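You operate a simulated robot arm through the tools that you are given. There is no shell and no other tool.

You run a simulated robot arm. Do the job below in one go: nothing can be reset, and whatever is moved stays where it is left.

JOB
Set the controls near the top of the long grey bench. At the end: the source knob is turned to 1550; the red-dot thumb screw of the black caddy is turned to tight; the white-dot thumb screw of the black caddy is turned to tight; the yellow-grip lever is set to in; whatever was shut is shut again. Leave all else as you found it, and nothing knocked over. The yellow-grip lever goes anticlockwise seen from above, to its stop.

The check looks at the end state, three seconds after you hand in, the way a careful person would. Anything else that was tipped, shoved, dropped, spilled or broken makes it a failure.

ROBOT AND FRAMES
A 7-joint arm with a two-finger parallel gripper, fixed in place. Base frame: the origin is at the foot of the arm, x ahead of it, y to its left, z up; the work surface is at about z = 800. Readings come in mm, degrees, newtons and seconds.
Its first joint turns from -132.0 to 132.0 degrees. Payload 3.91 kg.
The TCP is the grasp point between the finger pads, 30 mm short of the fingertips. In the tool frame z runs along the fingers and y along their closing line. Largest opening 110 mm; finger width 20, thickness 10; the body of the gripper, 48 by 112 mm, starts 55 mm behind the TCP.
Orientation is that of the tool frame in the base frame, as a unit quaternion [x, y, z, w]. With the fingers straight down and closing along the base's y, the tool's x points along the base's -x, its y along +y and its z along -z.

CONTROLS
- The arm moves only by the tool arm_command. Its argument "rows" is a list of rows, each an object of numbers (a shift or turn left out is 0, a gripper value left out holds the last): "x", "y", "z": the shift along the tool's x, y, z in mm; "wx", "wy", "wz": the turn, a rotation vector about the tool's x, y, z in degrees; "claw": the finger opening in mm, from 0 to 110. In form: [{"x": .., "y": .., "z": .., "wx": .., "wy": .., "wz": .., "claw": ..}, ...]. A call has 1 to 20 rows; each row shifts and turns the commanded pose from where the row before left it, along the tool's axes as they then stand. Rows are played at 5 a second. More than 50 mm and 8.6 degrees between two rows, or a gripper value outside its range, and nothing of the call is played. A pose out of reach is approached as far as the arm can. The call stops where the force on the tool passes 40 N (or 10 N more than at its start, if that is more) or the arm is blocked; 0.2 s more then pass. Each finger travels about 108 mm/s and halts on what it meets, pressing with about 30 N; the grip force reading is that of the motor and also rises with nothing between the fingers. The clock runs only during rows and for 0.2 s after the last one: add rows that do not move to give the fingers time. The reply holds the time, the measured pose of the TCP, the force on the tool along the base axes, the opening and the grip force, in the units named above and with some noise, with the torque about the TCP (base axes, N m) and any sound that the robot's microphone picked up, and new pictures: "pictures" is both (left out), scene, wrist or none.
- Cameras (640 x 400 px; columns grow to the right, rows downward): "scene" is fixed at [221, -499.2, 1480.7]; the picture's right is [0.66, -0.75, 0.00], its down [-0.36, -0.32, -0.88] and it looks along [0.66, 0.58, -0.48] (base axes); focal length 342 px, centre (320, 200). "wrist" rides on the gripper at [73, 17, -103] in the tool frame; the picture's right is [-0.23, 0.97, 0.00], its down [-0.76, -0.18, -0.62] and it looks along [-0.61, -0.14, 0.78] (tool axes); focal length 222 px, centre (320, 200).
- probe_pixels(camera, pixels): for up to 12 pixels [column, row] of the newest picture of that camera ("zoom" is the newest enlarged one), the place [x, y, z] in the base frame of the surface seen there, good to about 2 mm. The clock stands still meanwhile.
- close_up(camera, box): a new picture of the part [left, top, right, bottom] of that camera's present view, enlarged. The clock stands still meanwhile.
- close_job(): hands the job in; it is judged then, once.

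Open the gripper and draw the arm clear of the work before you hand the job in, unless the task says otherwise.

The tools are called after "Call:" as a command line: name --argument value ..., lists and objects as JSON in quotes. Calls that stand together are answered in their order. arm_command: Moves the arm, as the interface text tells. Its arguments: {"type":"object","properties":{"rows":{"type":"array"},"pictures":{"type":"string","enum":["both","scene","wrist","none"]}},"required":["rows"]} The other tools are called the same way: probe_pixels (camera, pixels) gives the place of the surface under pixels of a picture; close_up (camera, box) takes an enlarged picture of a part of a camera's view; close_job () hands the job in.

At the start:

```text
t: 0.0
tool_pos: [738.0, 41.5, 1196.5]
tcp_rot: [0.001, 1.0, -0.001, 0.0]
force: [0.1, 0.1, -0.6]
ft_torque: [-0.02, 0.0, -0.02]
opening: 110.0
gripper_force: 0.1
```

scene: 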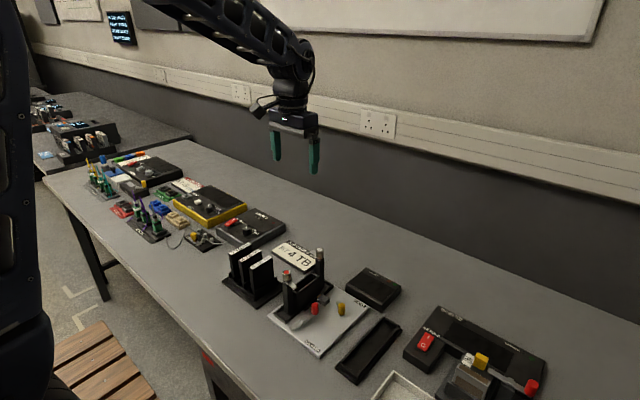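
wrist: 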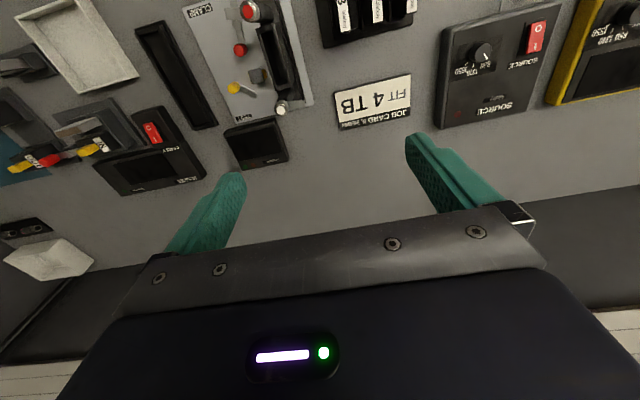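

The scene picture shows the bench with the source box around (255,225), the caddy around (305,290) and levers at the right (480,360). I take close-ups to read them.

Call:
close_up --camera "scene" --box '[210, 230, 370, 330]'

Call:
close_up --camera "scene" --box '[380, 290, 560, 400]'

Call:
close_up --camera "wrist" --box '[140, 0, 340, 125]'

Call:
close_up --camera "wrist" --box '[0, 50, 220, 200]'

Call:
close_up --camera "wrist" --box '[420, 0, 640, 138]'

Call:
close_up --camera "scene" --box '[80, 140, 290, 260]'

```text
4.00 times, centred on (290, 280) of scene
```

zoom: 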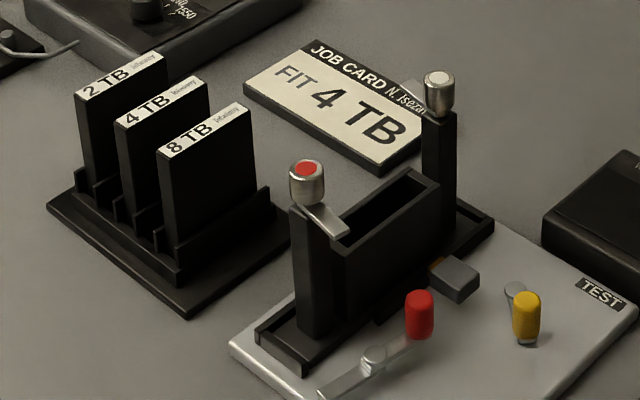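

```text
3.56 times, centred on (470, 345) of scene
```

zoom: 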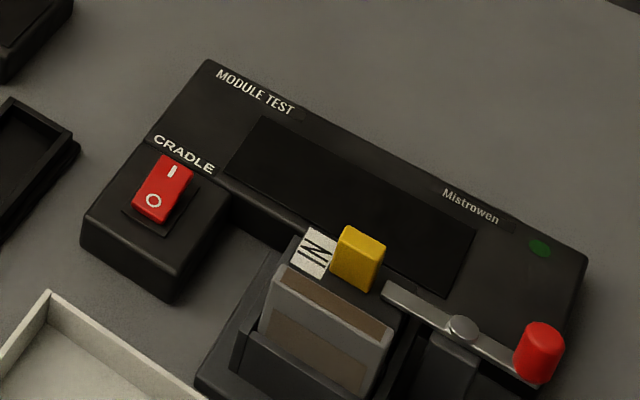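

```text
3.20 times, centred on (240, 62) of wrist
```

zoom: 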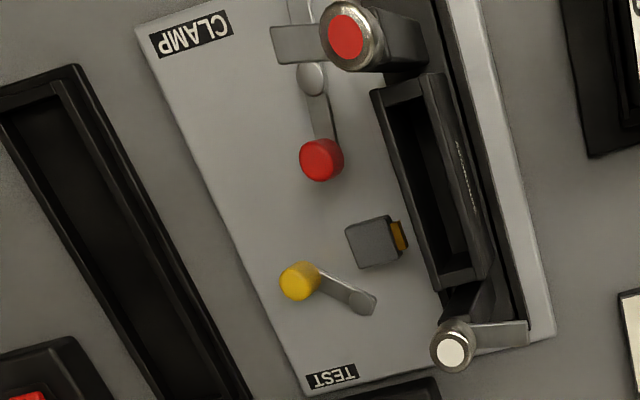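

```text
2.67 times, centred on (110, 125) of wrist
```

zoom: 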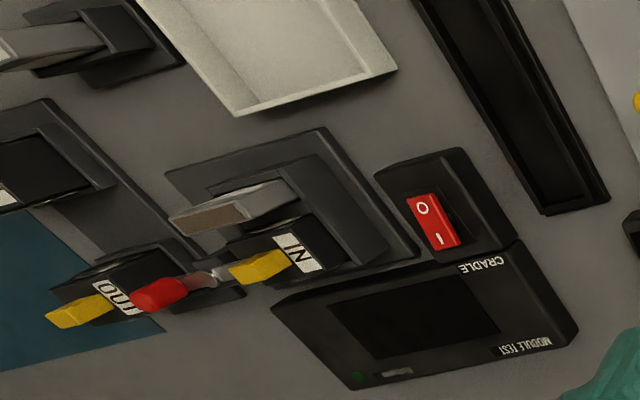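

```text
2.90 times, centred on (530, 69) of wrist
```

zoom: 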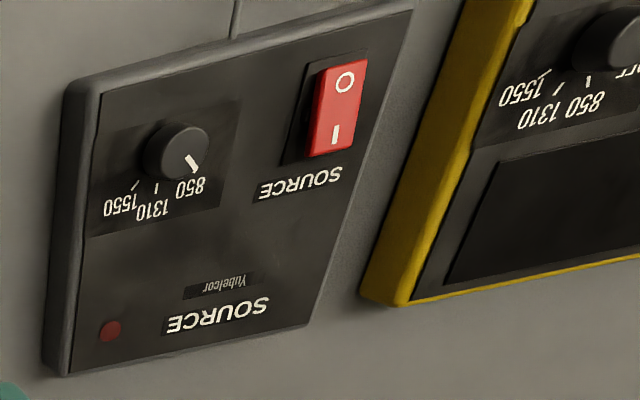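

```text
3.05 times, centred on (185, 200) of scene
```

zoom: 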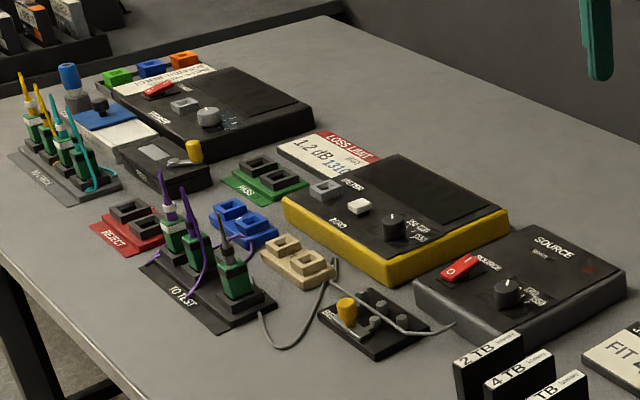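

The text is readable: source knob pointer at 850, caddy with red-dot and white-dot screws, and a yellow lever on the CLAMP/TEST plate. I probe places in the wrist picture.

Call:
probe_pixels --camera "wrist" --pixels '[[248, 11], [281, 108], [239, 50], [233, 87], [253, 95], [481, 54], [250, 28], [258, 75], [193, 10], [310, 100], [250, 115], [280, 60]]'

Call:
probe_pixels --camera "scene" --pixels '[[286, 272], [320, 250], [341, 308], [339, 303], [315, 309], [250, 223], [318, 340], [275, 312], [358, 300], [323, 350], [295, 283], [198, 235]]'

Call:
close_up --camera "scene" --box '[270, 240, 370, 302]'

Call:
close_up --camera "scene" --box '[220, 200, 300, 250]'

Call:
close_up --camera "scene" --box '[290, 285, 370, 335]'

```text
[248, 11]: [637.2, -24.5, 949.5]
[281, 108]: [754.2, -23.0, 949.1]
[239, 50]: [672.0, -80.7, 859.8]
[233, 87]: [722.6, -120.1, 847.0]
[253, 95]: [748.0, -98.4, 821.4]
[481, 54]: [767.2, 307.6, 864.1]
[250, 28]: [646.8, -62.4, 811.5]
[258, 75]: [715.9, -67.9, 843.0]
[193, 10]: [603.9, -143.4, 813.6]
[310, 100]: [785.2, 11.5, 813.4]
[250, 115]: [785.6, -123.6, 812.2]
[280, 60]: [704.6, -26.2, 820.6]
```

```text
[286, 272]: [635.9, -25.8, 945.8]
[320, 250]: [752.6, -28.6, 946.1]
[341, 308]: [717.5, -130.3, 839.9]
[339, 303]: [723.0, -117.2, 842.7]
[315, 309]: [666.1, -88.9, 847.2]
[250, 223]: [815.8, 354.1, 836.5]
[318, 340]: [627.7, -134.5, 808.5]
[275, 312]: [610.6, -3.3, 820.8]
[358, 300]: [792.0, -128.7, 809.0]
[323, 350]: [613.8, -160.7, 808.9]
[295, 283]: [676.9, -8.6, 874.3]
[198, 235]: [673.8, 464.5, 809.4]
```

```text
6.40 times, centred on (320, 271) of scene
```

zoom: 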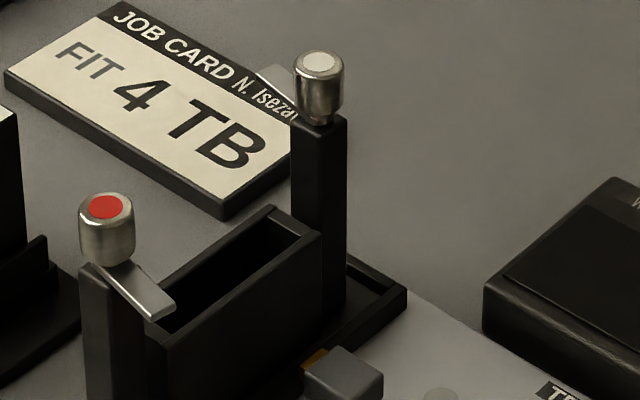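

```text
8.00 times, centred on (260, 225) of scene
```

zoom: 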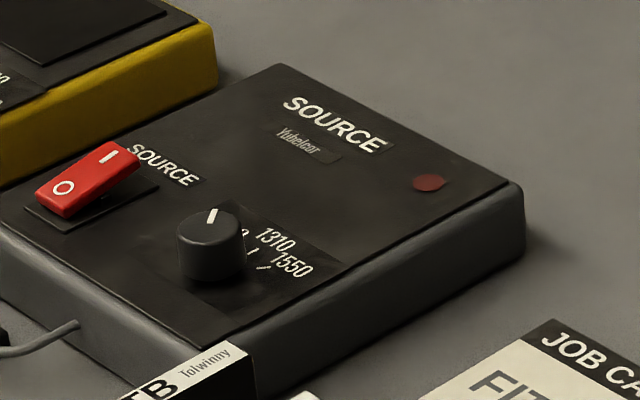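

```text
8.00 times, centred on (330, 310) of scene
```

zoom: 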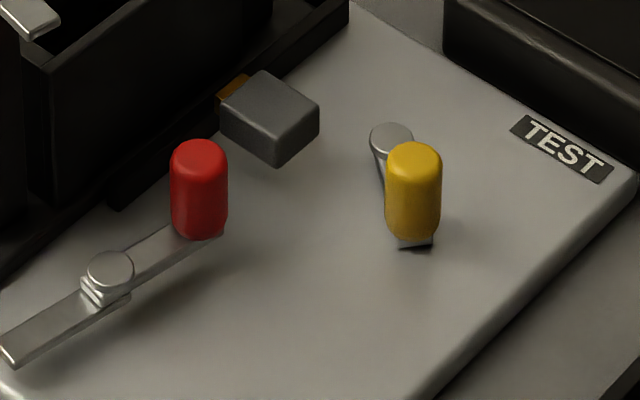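

I check the other yellow-gripped items on the left of the bench (scene (195,190) and (205,237)) so that I pick the right lever.

Call:
close_up --camera "scene" --box '[110, 170, 190, 220]'

Call:
close_up --camera "scene" --box '[170, 215, 250, 265]'

Call:
close_up --camera "scene" --box '[20, 90, 130, 160]'

Call:
close_up --camera "scene" --box '[480, 340, 640, 400]'

Call:
close_up --camera "wrist" --box '[0, 100, 120, 175]'

```text
8.00 times, centred on (150, 195) of scene
```

zoom: 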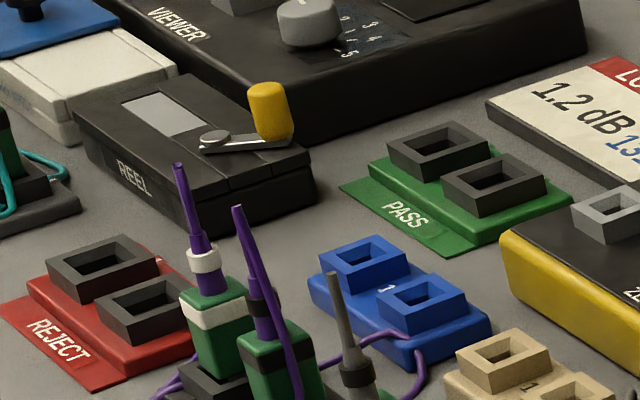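

```text
8.00 times, centred on (210, 240) of scene
```

zoom: 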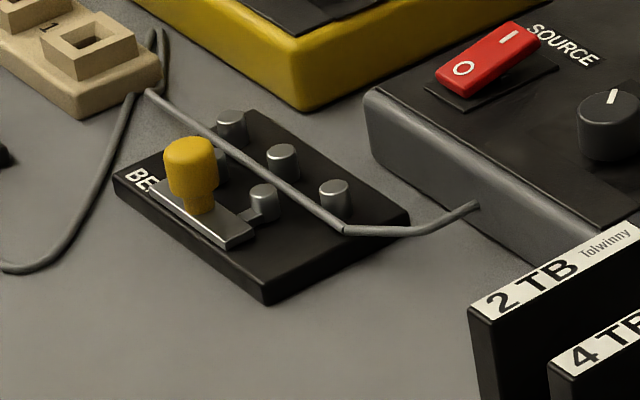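

```text
5.71 times, centred on (75, 125) of scene
```

zoom: 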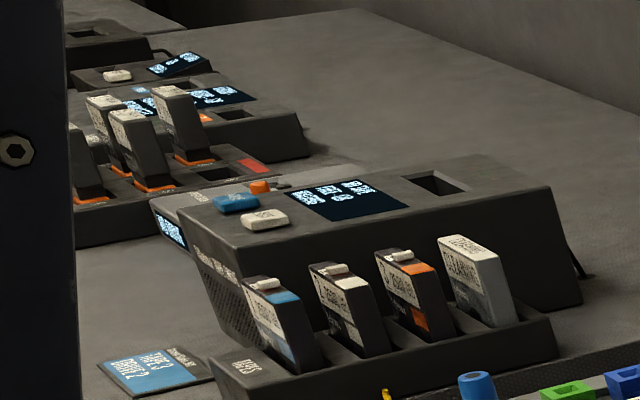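

```text
4.00 times, centred on (560, 370) of scene
```

zoom: 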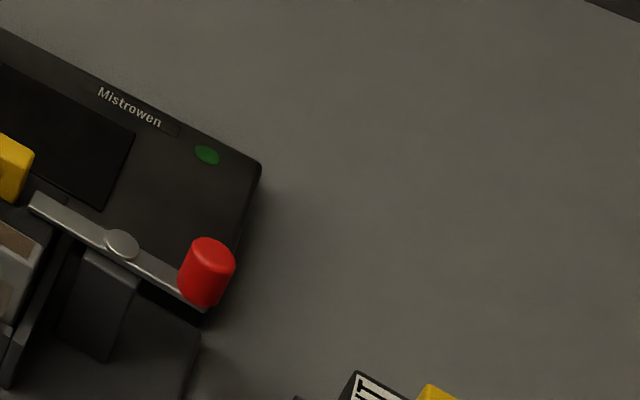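

```text
5.33 times, centred on (60, 138) of wrist
```

zoom: 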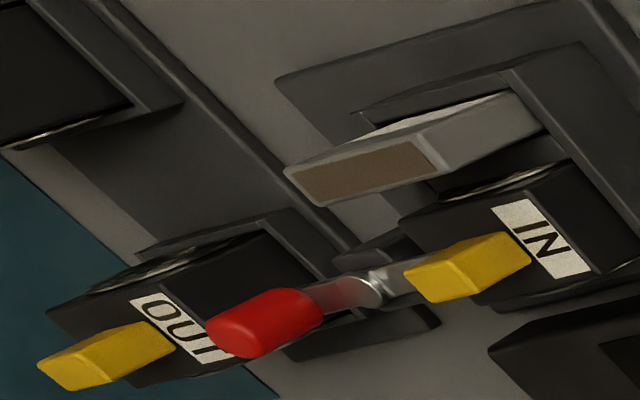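

Only the TEST plate's yellow lever (wrist (233,87)) has an in/out plug (REEL's and BEND's yellow parts are something else). I move the wrist camera nearer to the caddy to see the screws and any marks.

Call:
arm_command --rows '[{"x": 25.5, "y": -6.9, "z": 20.8}, {"x": 25.5, "y": -6.9, "z": 20.8}, {"x": 25.5, "y": -6.9, "z": 20.8}, {"x": 25.5, "y": -6.9, "z": 20.8}, {"x": 25.5, "y": -6.9, "z": 20.8}, {"x": 25.5, "y": -6.9, "z": 20.8}, {}]'

```text
t: 1.6
tool_pos: [586.0, -1.8, 1071.2]
tcp_rot: [0.001, 1.0, -0.001, 0.001]
force: [0.4, 0.2, -0.3]
ft_torque: [0.01, 0.0, 0.02]
opening: 110.2
gripper_force: 0.1
```

scene: 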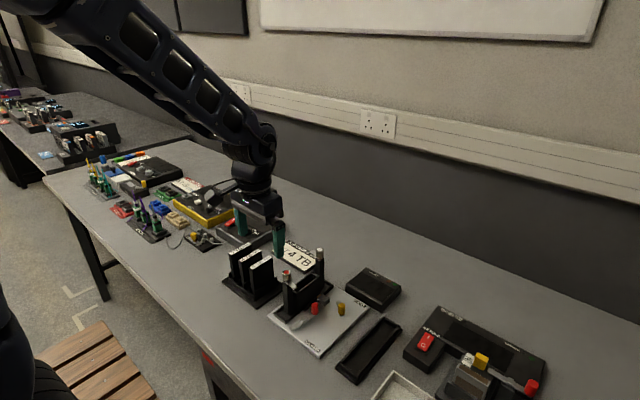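
wrist: 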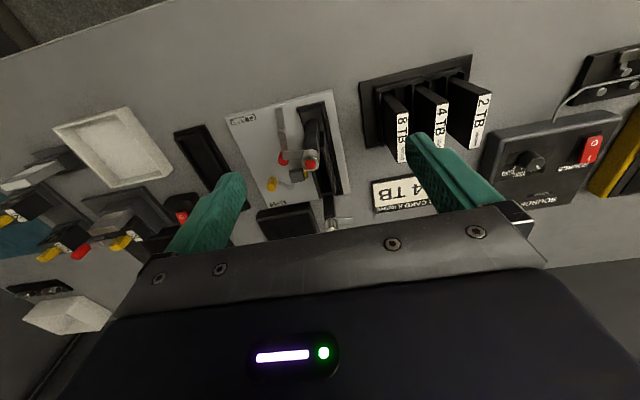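

The caddy is now seen at wrist (310,165), white screw at (335,225). I zoom in on it.

Call:
close_up --camera "wrist" --box '[220, 80, 380, 180]'

Call:
close_up --camera "wrist" --box '[280, 140, 376, 240]'

Call:
close_up --camera "wrist" --box '[490, 120, 618, 200]'

```text
4.00 times, centred on (300, 130) of wrist
```

zoom: 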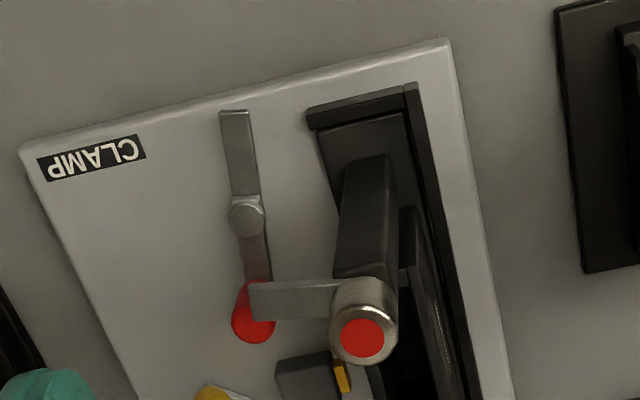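

```text
4.00 times, centred on (328, 190) of wrist
```

zoom: 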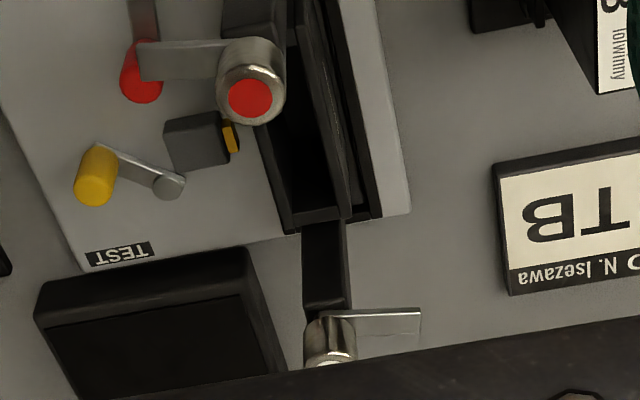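

```text
5.00 times, centred on (554, 160) of wrist
```

zoom: 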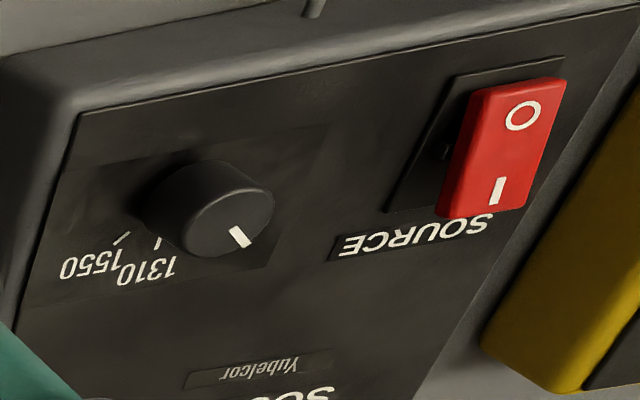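

The newest zoom shows the source knob with pointer at about (240,237) and ticks 1310 at (157,243), 1550 at (122,240). I probe these points for the angles.

Call:
probe_pixels --camera "zoom" --pixels '[[240, 237], [157, 243], [122, 240], [195, 190], [205, 175], [118, 268], [150, 270], [180, 255], [130, 180], [300, 250], [150, 340], [270, 130]]'

Call:
close_up --camera "wrist" --box '[500, 140, 564, 180]'

```text
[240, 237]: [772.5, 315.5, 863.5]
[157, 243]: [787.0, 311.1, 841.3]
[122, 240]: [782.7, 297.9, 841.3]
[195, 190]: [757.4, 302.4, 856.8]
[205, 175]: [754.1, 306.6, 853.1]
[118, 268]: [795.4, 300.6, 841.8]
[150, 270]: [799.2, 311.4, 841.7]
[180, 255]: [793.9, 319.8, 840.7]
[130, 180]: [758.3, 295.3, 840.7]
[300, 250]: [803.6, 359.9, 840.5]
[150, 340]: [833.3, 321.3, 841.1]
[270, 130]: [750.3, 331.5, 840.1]
```

```text
10.00 times, centred on (532, 160) of wrist
```

zoom: 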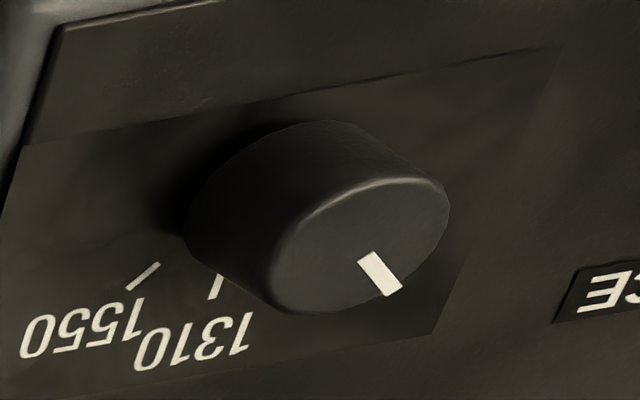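

I move above the source box to get a near-vertical look at the knob, TCP to about (679,327,964).

Call:
arm_command --rows '[{"x": -10.3, "y": 36.5, "z": 0}, {"x": -10.3, "y": 36.5, "z": 0}, {"x": -10.3, "y": 36.5, "z": 0}, {"x": -10.3, "y": 36.5, "z": 10}, {"x": -10.3, "y": 36.5, "z": 17}, {"x": -10.3, "y": 36.5, "z": 20}, {"x": -10.3, "y": 36.5, "z": 20}, {"x": -10.3, "y": 36.5, "z": 20}, {"x": -10.3, "y": 36.5, "z": 20}, {}, {}]'

Call:
close_up --camera "wrist" --box '[240, 130, 400, 230]'

```text
t: 4.0
tool_pos: [680.8, 328.2, 967.2]
tcp_rot: [0.001, 1.0, 0.0, 0.0]
force: [-0.8, -0.9, 0.3]
ft_torque: [-0.02, -0.01, 0.0]
opening: 109.9
gripper_force: 0.1
```

scene: 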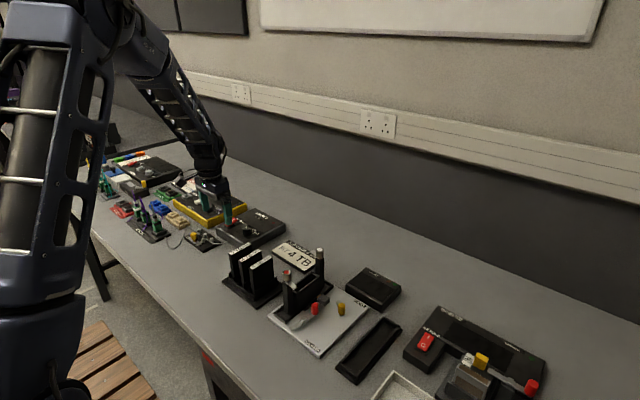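
wrist: 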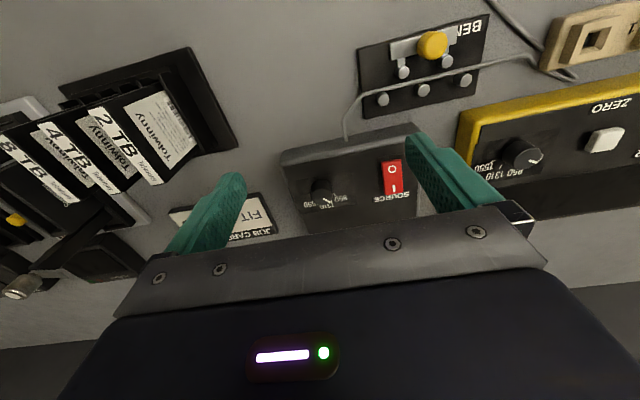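

```text
4.00 times, centred on (320, 180) of wrist
```

zoom: 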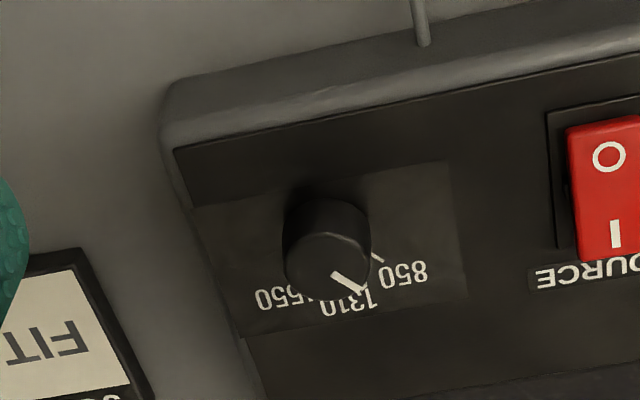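

The knob is at zoom (328,245) with pointer (348,283); I probe ticks and knob outline for angles.

Call:
probe_pixels --camera "zoom" --pixels '[[337, 276], [357, 290], [292, 258], [364, 262], [328, 238], [328, 286], [378, 257], [404, 274], [342, 306], [270, 300], [300, 270], [345, 245]]'

Call:
close_up --camera "wrist" --box '[298, 170, 354, 210]'

```text
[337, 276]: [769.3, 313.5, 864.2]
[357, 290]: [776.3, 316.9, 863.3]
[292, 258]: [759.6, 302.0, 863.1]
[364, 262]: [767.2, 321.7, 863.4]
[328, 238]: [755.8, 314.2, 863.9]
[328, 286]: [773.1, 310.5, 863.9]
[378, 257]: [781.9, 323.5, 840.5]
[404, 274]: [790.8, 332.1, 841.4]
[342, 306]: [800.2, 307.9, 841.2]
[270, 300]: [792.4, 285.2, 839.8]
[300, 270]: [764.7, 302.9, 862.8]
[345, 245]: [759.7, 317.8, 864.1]
```

```text
10.00 times, centred on (326, 190) of wrist
```

zoom: 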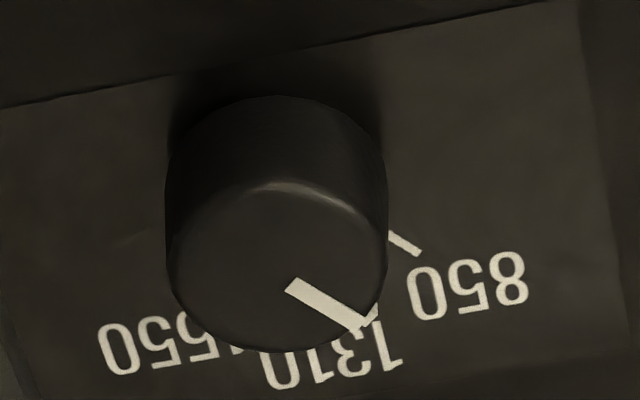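

I probe the fine ends of pointer and the 850 tick in this zoom.

Call:
probe_pixels --camera "zoom" --pixels '[[294, 286], [360, 324], [392, 235], [418, 253], [170, 240], [384, 240], [275, 188], [275, 345], [190, 300], [340, 210]]'

```text
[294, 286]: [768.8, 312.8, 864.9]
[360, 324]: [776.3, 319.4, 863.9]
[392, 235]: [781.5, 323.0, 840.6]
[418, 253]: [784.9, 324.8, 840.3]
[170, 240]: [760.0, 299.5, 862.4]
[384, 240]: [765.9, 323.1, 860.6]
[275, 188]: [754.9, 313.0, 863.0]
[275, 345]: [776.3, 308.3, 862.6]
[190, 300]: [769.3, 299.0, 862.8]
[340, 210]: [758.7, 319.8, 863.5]
```

Knob centre is about (765.8, 311), top z 864, panel z 840, pointer at ~40° and 1550 at about -40°. I narrow the fingers, move over the knob and pre-rotate 40° anticlockwise; I also probe the rocker for clearance.

Call:
probe_pixels --camera "wrist" --pixels '[[384, 162], [384, 192], [400, 160], [391, 160], [391, 193], [379, 175]]'

Call:
arm_command --rows '[{"x": -28.4, "y": -5.6, "claw": 36}, {"x": -28.3, "y": -5.6}, {"x": -28.3, "y": -6}, {"wz": -8}, {"wz": -8}, {"wz": -8}, {"wz": -8}, {"wz": -8}, {}, {}]'

```text
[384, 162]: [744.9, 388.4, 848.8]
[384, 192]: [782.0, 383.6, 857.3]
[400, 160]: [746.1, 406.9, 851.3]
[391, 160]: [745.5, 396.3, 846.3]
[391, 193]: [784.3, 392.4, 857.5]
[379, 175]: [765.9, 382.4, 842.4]
```

```text
t: 6.2
tool_pos: [763.7, 310.0, 964.1]
tcp_rot: [-0.343, 0.939, -0.001, 0.0]
force: [-0.5, -0.7, -0.6]
ft_torque: [0.03, -0.01, -0.02]
opening: 36.0
gripper_force: 0.0
```

scene: 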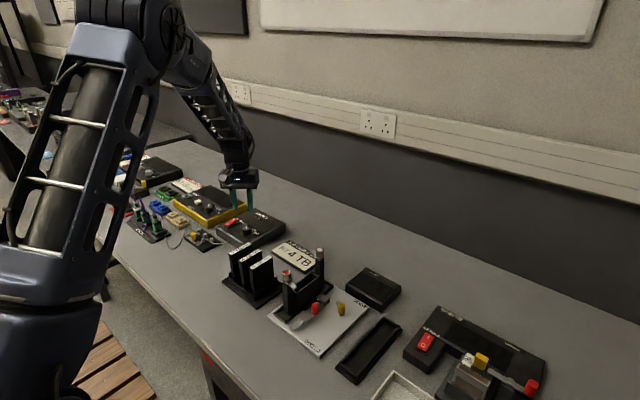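
wrist: 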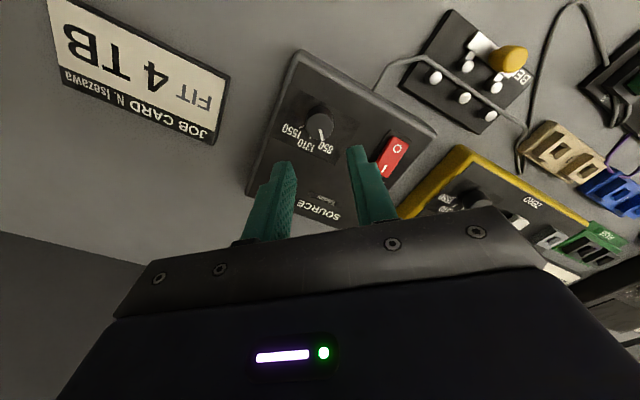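

The fingers are 40° rotated and over the source box. I descend part way and read the pose again.

Call:
arm_command --rows '[{"z": 20}, {"z": 20}, {"z": 10}, {}, {}]'

Call:
close_up --camera "wrist" --box '[220, 80, 420, 205]'

Call:
close_up --camera "scene" --box '[200, 150, 300, 250]'

```text
t: 7.4
tool_pos: [762.3, 311.0, 912.8]
tcp_rot: [-0.342, 0.94, 0.0, 0.0]
force: [-0.5, -1.2, -0.1]
ft_torque: [-0.02, -0.01, -0.01]
opening: 35.8
gripper_force: 0.0
```

scene: 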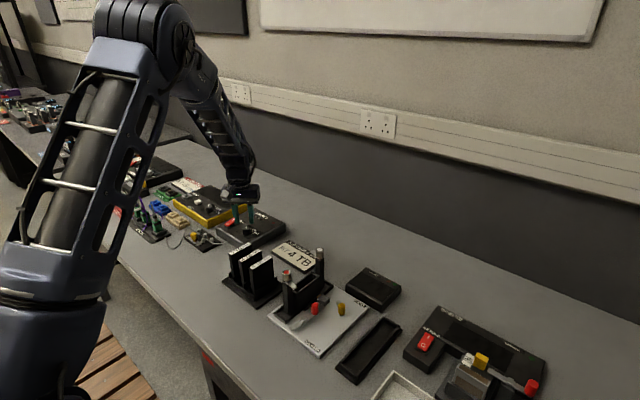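
wrist: 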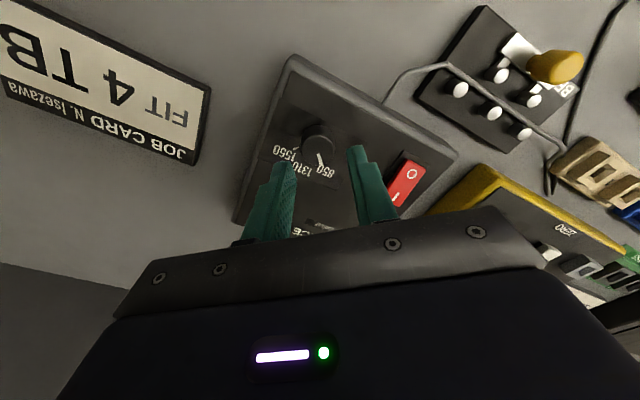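

```text
3.20 times, centred on (320, 142) of wrist
```

zoom: 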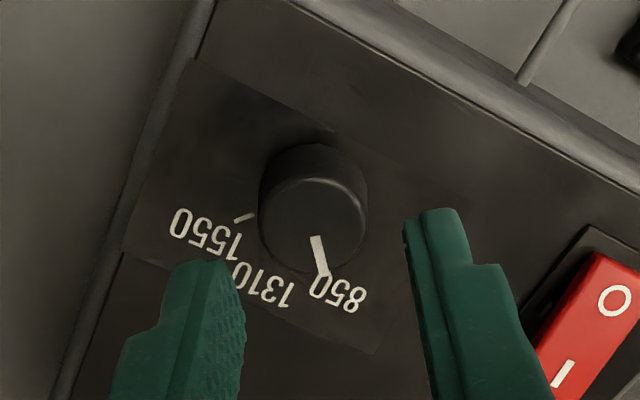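

```text
4.00 times, centred on (250, 200) of scene
```

zoom: 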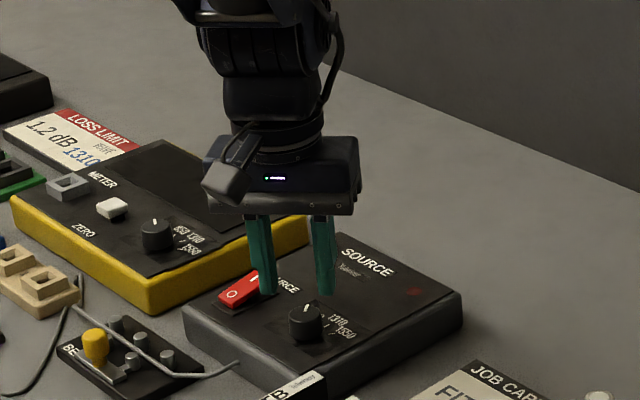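

Readings say x≈762.5, about 3 mm short. I probe the fingertips and knob for a direct comparison.

Call:
probe_pixels --camera "wrist" --pixels '[[284, 164], [290, 163], [349, 150], [360, 147], [318, 137], [303, 150], [334, 146], [320, 125]]'

```text
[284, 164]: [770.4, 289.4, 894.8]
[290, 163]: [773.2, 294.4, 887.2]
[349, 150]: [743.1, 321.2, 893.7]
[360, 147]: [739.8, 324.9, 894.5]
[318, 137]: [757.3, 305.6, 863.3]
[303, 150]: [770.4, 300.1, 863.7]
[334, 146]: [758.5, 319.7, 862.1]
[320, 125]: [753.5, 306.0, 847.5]
```

Fingertip midpoint and readings average to about (764,312); I shift slightly, descend 34 mm so that tips are ~9 mm above the panel, and close on the knob.

Call:
arm_command --rows '[{"x": -0.8, "y": -1.3, "z": 10}, {"z": 12}, {"z": 12}, {}, {"claw": 30}, {"claw": 26}, {"claw": 20}, {"claw": 20}, {}]'

Call:
close_up --camera "wrist" --box '[220, 80, 420, 205]'

```text
t: 9.4
tool_pos: [764.1, 311.2, 881.1]
tcp_rot: [-0.342, 0.94, 0.0, 0.0]
force: [7.6, -8.2, -0.6]
ft_torque: [-0.26, -0.26, -0.03]
opening: 27.2
gripper_force: 44.6
```

scene: 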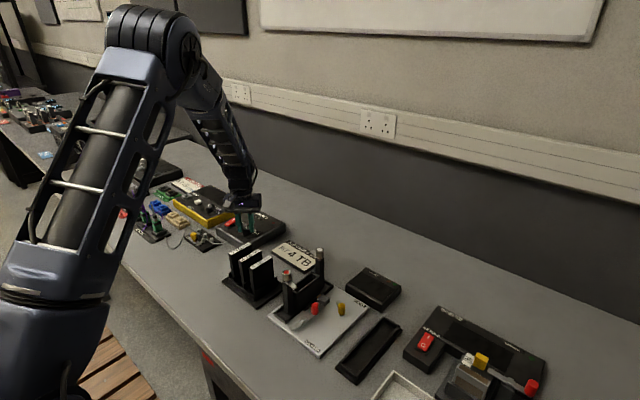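
wrist: 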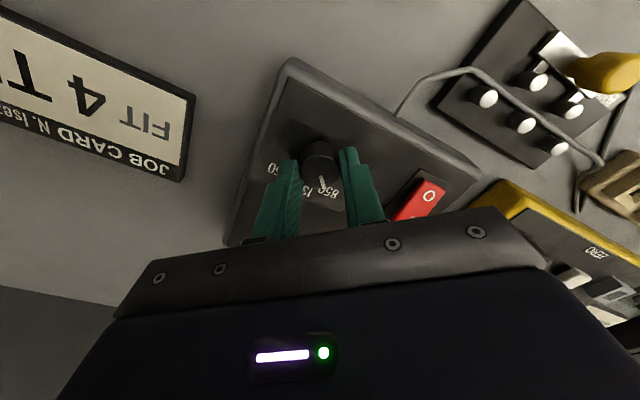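

```text
3.20 times, centred on (320, 142) of wrist
```

zoom: 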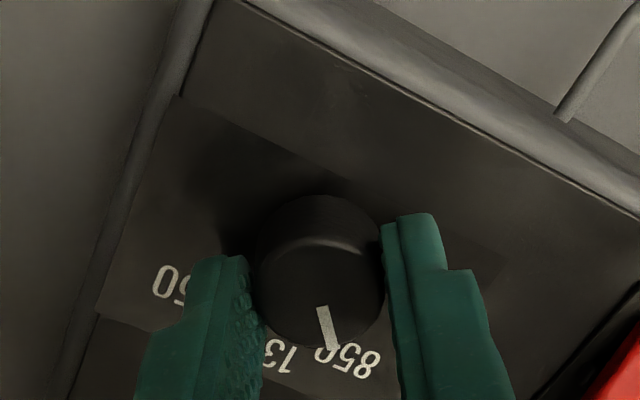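

The knob is held (opening 27 mm, grip 44.6). Side force of ~11 N along the closing line, so I shift 0.7 mm to relieve it, and start turning clockwise by 40°.

Call:
arm_command --rows '[{"y": -0.7}, {"wz": 5}, {"wz": 5}, {"wz": 5}, {"wz": 5}, {"wz": 5}, {"wz": 5}, {"wz": 5}, {"wz": 5}, {}, {}]'

Call:
close_up --camera "wrist" --box '[220, 80, 420, 205]'

```text
t: 11.8
tool_pos: [765.8, 310.2, 879.4]
tcp_rot: [0.0, 1.0, 0.0, 0.0]
force: [-10.5, 15.8, -2.8]
ft_torque: [0.5, 0.29, 0.01]
opening: 27.1
gripper_force: 45.5
```

scene: 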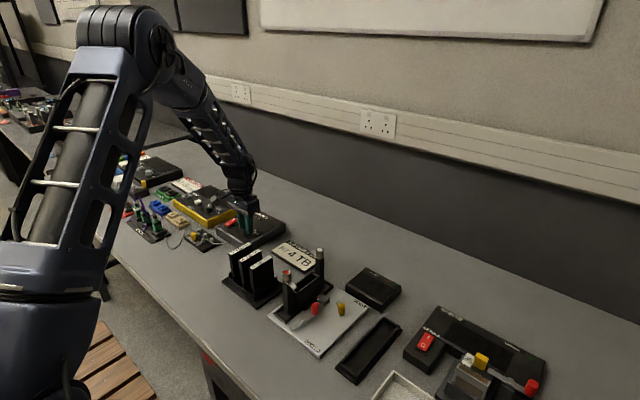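
wrist: 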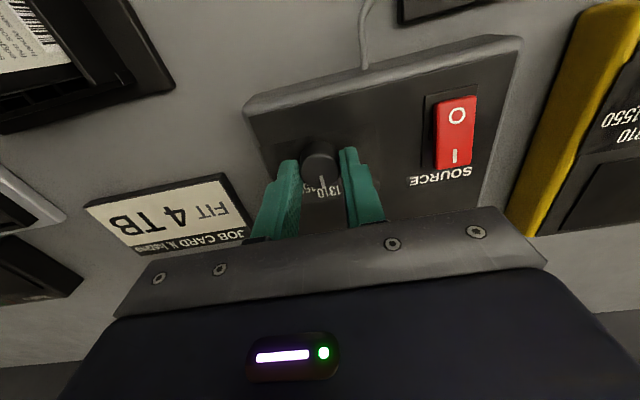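

```text
3.20 times, centred on (320, 142) of wrist
```

zoom: 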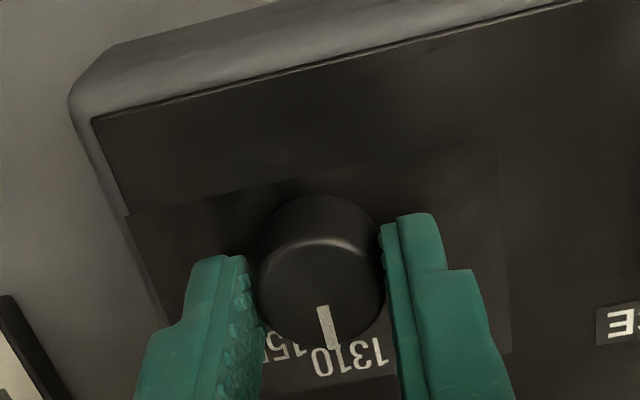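

The knob follows (pointer now at 1310). I relieve the side force by about 0.7 mm and turn another 40° clockwise.

Call:
arm_command --rows '[{"y": 0.7, "x": 0.5}, {"wz": 5}, {"wz": 5}, {"wz": 5}, {"wz": 5}, {"wz": 5}, {"wz": 5}, {"wz": 5}, {"wz": 5}, {}, {}]'

Call:
close_up --camera "wrist" --box '[220, 80, 420, 205]'

```text
t: 14.2
tool_pos: [765.5, 311.2, 880.5]
tcp_rot: [0.342, 0.94, 0.0, 0.001]
force: [-4.0, 5.3, -17.5]
ft_torque: [0.24, 0.21, 0.07]
opening: 26.8
gripper_force: 45.1
```

scene: 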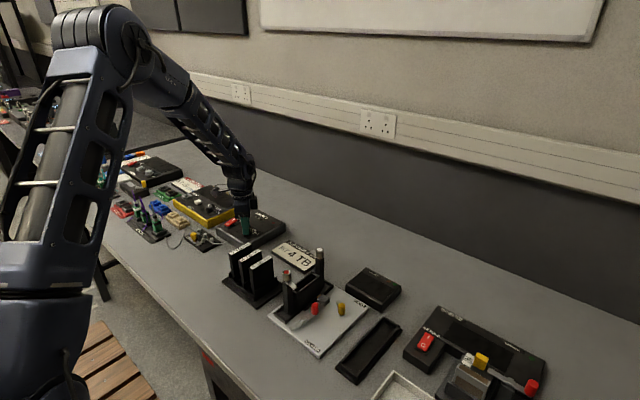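
wrist: 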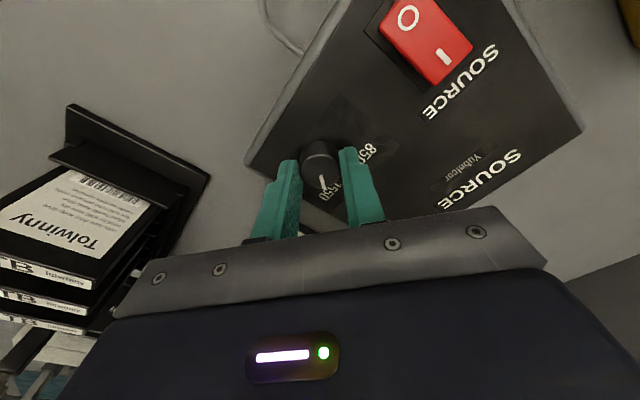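

```text
3.20 times, centred on (320, 142) of wrist
```

zoom: 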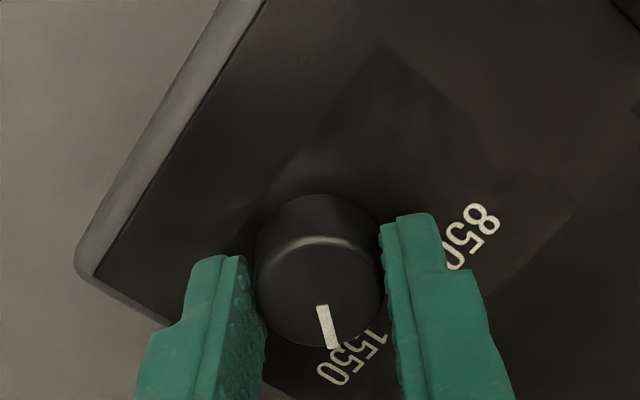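

Turned a total of 80°. I open to 36 mm and rise straight up, then compare the pointer with the 1550 tick.

Call:
arm_command --rows '[{"claw": 36}, {}, {"z": -15}, {"z": -25}, {"z": -30}, {"z": -30}, {}, {}]'

Call:
close_up --camera "wrist" --box '[270, 70, 370, 133]'

```text
t: 16.0
tool_pos: [764.2, 309.7, 981.5]
tcp_rot: [0.342, 0.94, 0.0, -0.001]
force: [-1.7, -0.4, 0.4]
ft_torque: [0.03, 0.01, -0.04]
opening: 36.1
gripper_force: 0.0
```

scene: 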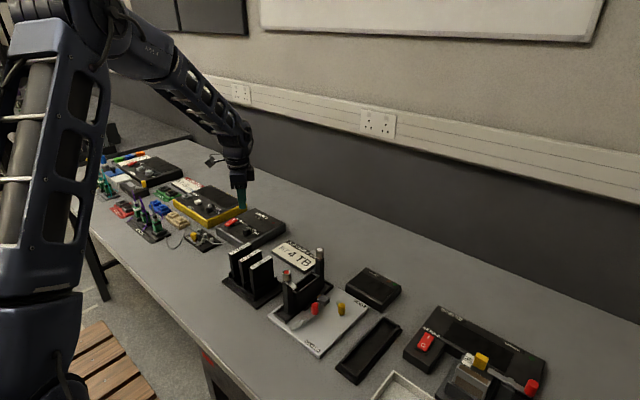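
wrist: 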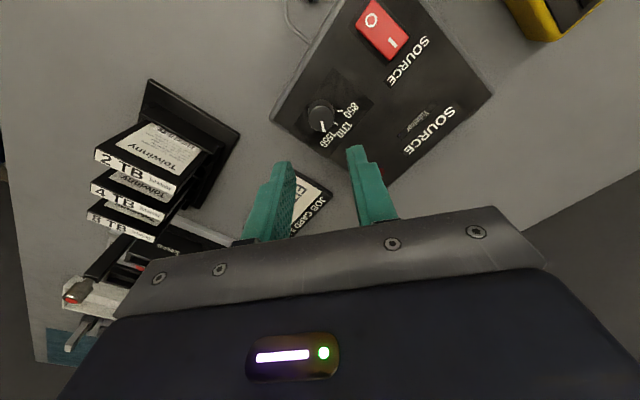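

```text
6.35 times, centred on (320, 102) of wrist
```

zoom: 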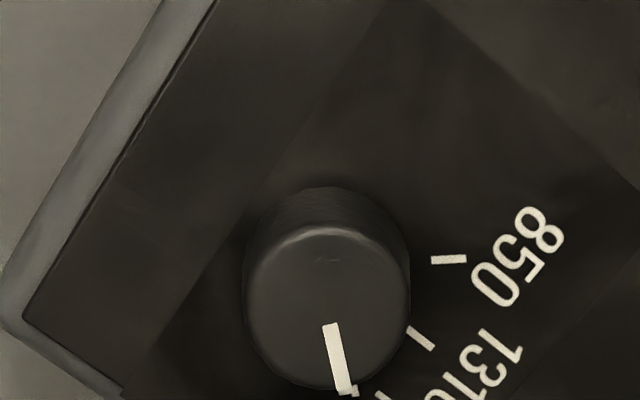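

The view is nearly from above; I probe pointer ends, ticks and knob edges to compute angles.

Call:
probe_pixels --camera "zoom" --pixels '[[330, 326], [347, 390], [355, 392], [382, 397], [412, 330], [430, 346], [434, 260], [464, 259], [247, 300], [408, 300], [325, 234], [325, 385]]'

Call:
close_up --camera "wrist" --box '[296, 90, 360, 150]'

```text
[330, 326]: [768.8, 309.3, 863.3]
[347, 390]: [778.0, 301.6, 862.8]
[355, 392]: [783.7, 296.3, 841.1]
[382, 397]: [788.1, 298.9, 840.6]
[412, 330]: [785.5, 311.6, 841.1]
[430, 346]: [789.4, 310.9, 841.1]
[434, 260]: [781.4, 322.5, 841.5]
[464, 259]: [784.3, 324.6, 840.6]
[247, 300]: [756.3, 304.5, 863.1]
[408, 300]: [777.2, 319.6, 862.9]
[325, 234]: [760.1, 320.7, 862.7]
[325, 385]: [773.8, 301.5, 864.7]
```

```text
6.67 times, centred on (328, 120) of wrist
```

zoom: 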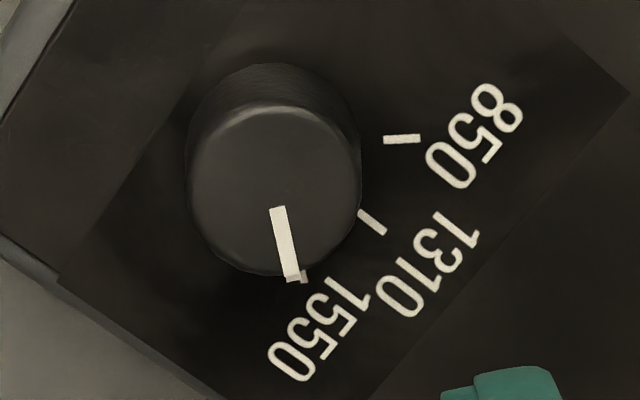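

Pointer is at -39.9° and the 1550 tick at -39.7°: source is set. I turn the tool back to neutral and go above the caddy to look at the white screw, TCP (692,-11,1031).

Call:
arm_command --rows '[{"wz": -8, "z": -10}, {"wz": -8, "z": -10}, {"wz": -8, "z": -10}, {"wz": -8, "z": -10}, {"wz": -8, "z": -10}, {"x": 8, "y": -35.7}, {"x": 8, "y": -35.7}, {"x": 8, "y": -35.7}, {"x": 8, "y": -35.7}, {"x": 8, "y": -35.7}, {"x": 8, "y": -35.7}, {"x": 8, "y": -35.7}, {"x": 8, "y": -35.7}, {"x": 8, "y": -35.7}, {}, {}]'

Call:
close_up --camera "wrist" --box '[240, 80, 400, 210]'

```text
t: 19.4
tool_pos: [691.6, -13.6, 1028.8]
tcp_rot: [-0.001, 1.0, 0.0, 0.0]
force: [0.0, -1.0, 0.8]
ft_torque: [-0.02, 0.0, 0.01]
opening: 36.0
gripper_force: 0.1
```

scene: 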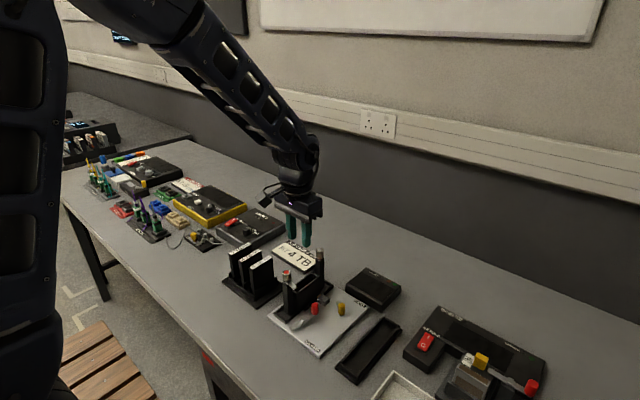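
wrist: 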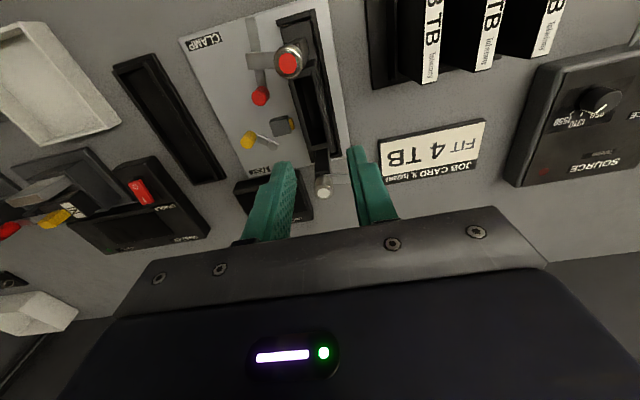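

```text
3.08 times, centred on (320, 145) of wrist
```

zoom: 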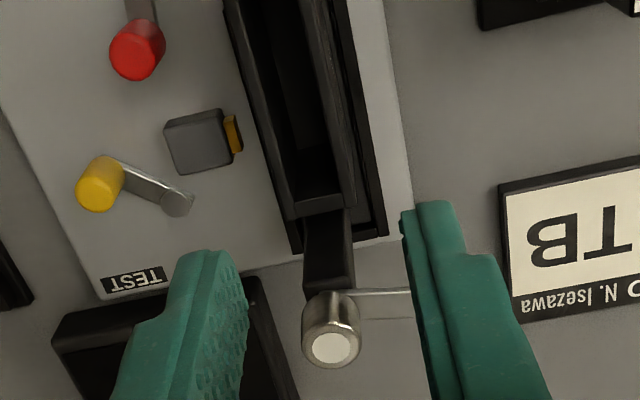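

Both screws are visible, red at wrist (290,62) and white at (323,188). I zoom on the red one and probe outlines.

Call:
probe_pixels --camera "zoom" --pixels '[[330, 348], [304, 340], [358, 340], [330, 310], [330, 296], [375, 292], [400, 291], [330, 260], [310, 270], [350, 270], [330, 365], [316, 225]]'

Call:
close_up --camera "wrist" --box '[230, 20, 350, 110]'

```text
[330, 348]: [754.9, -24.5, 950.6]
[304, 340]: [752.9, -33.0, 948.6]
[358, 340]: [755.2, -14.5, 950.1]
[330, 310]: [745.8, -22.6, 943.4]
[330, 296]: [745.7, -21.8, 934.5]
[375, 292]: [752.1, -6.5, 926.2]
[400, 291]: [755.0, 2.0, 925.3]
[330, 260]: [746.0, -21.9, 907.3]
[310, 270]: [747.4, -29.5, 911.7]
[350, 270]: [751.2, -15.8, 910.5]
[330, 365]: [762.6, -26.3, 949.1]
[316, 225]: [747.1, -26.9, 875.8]
```

```text
4.44 times, centred on (290, 65) of wrist
```

zoom: 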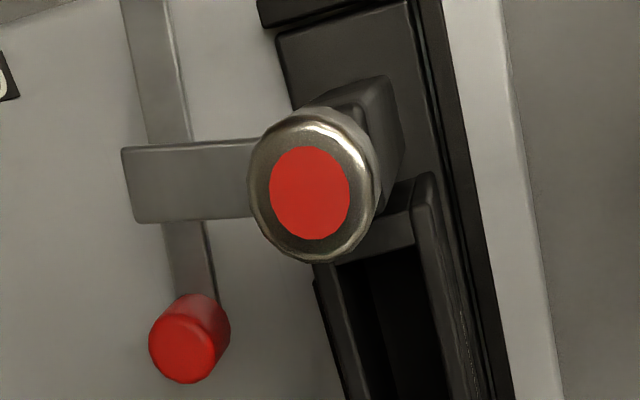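

White knob: centre (754.5,-24), dia ~18, z 927–950, flag at z 925. Now I probe the red one in the newest zoom.

Call:
probe_pixels --camera "zoom" --pixels '[[310, 192], [255, 190], [368, 195], [312, 128], [310, 255], [190, 150], [190, 210], [130, 185], [385, 130], [440, 300]]'

```text
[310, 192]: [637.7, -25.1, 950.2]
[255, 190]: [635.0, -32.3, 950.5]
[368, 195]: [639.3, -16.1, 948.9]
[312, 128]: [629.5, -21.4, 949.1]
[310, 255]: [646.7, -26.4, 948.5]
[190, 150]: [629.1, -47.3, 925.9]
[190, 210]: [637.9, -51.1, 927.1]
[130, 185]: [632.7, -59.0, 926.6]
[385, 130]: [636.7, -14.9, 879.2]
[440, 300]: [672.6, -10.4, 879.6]
```

Red knob: centre (637.8,-24.8), flag top z≈926 pointing -y. I move above it and pre-rotate 40° clockwise, then read the pose.

Call:
arm_command --rows '[{"x": 27, "y": -5.6}, {"x": 26.8, "y": -5.6}, {"wz": 8}, {"wz": 8}, {"wz": 8}, {"wz": 8}, {"wz": 8}, {"z": 20}, {"z": 10}, {}, {}]'

Call:
close_up --camera "wrist" --box '[220, 80, 420, 205]'

Call:
close_up --camera "scene" --box '[250, 210, 350, 310]'

```text
t: 21.8
tool_pos: [637.8, -22.9, 999.7]
tcp_rot: [0.343, 0.939, 0.0, 0.0]
force: [-1.3, -0.3, -0.1]
ft_torque: [0.0, -0.02, 0.01]
opening: 35.9
gripper_force: 0.1
```

scene: 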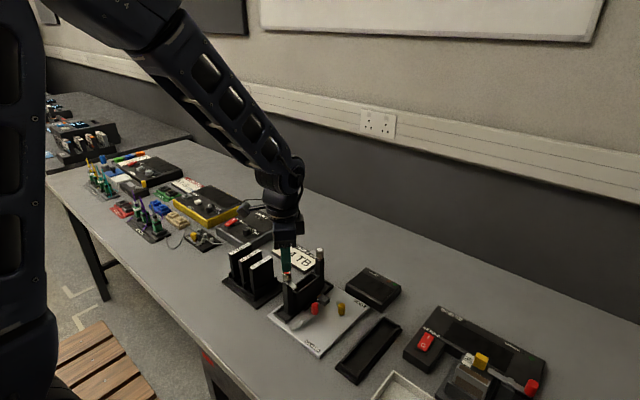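
wrist: 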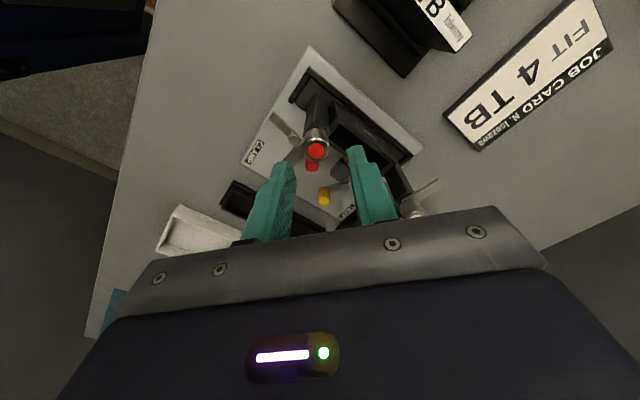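

```text
3.20 times, centred on (320, 142) of wrist
```

zoom: 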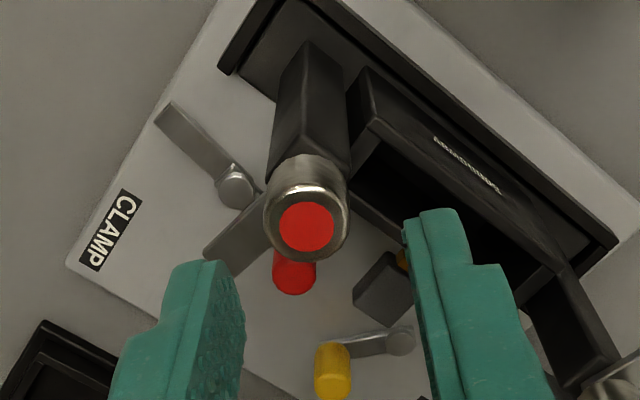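

```text
4.00 times, centred on (300, 260) of scene
```

zoom: 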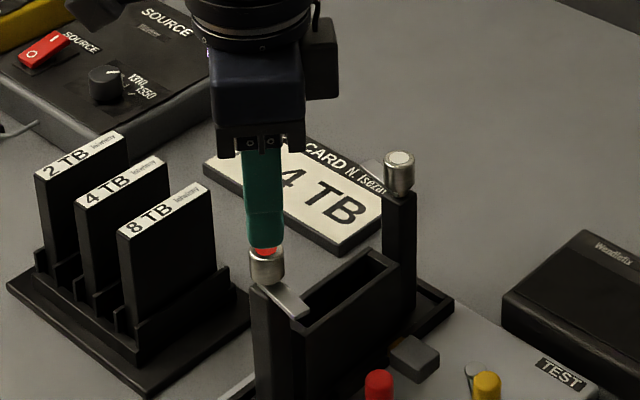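

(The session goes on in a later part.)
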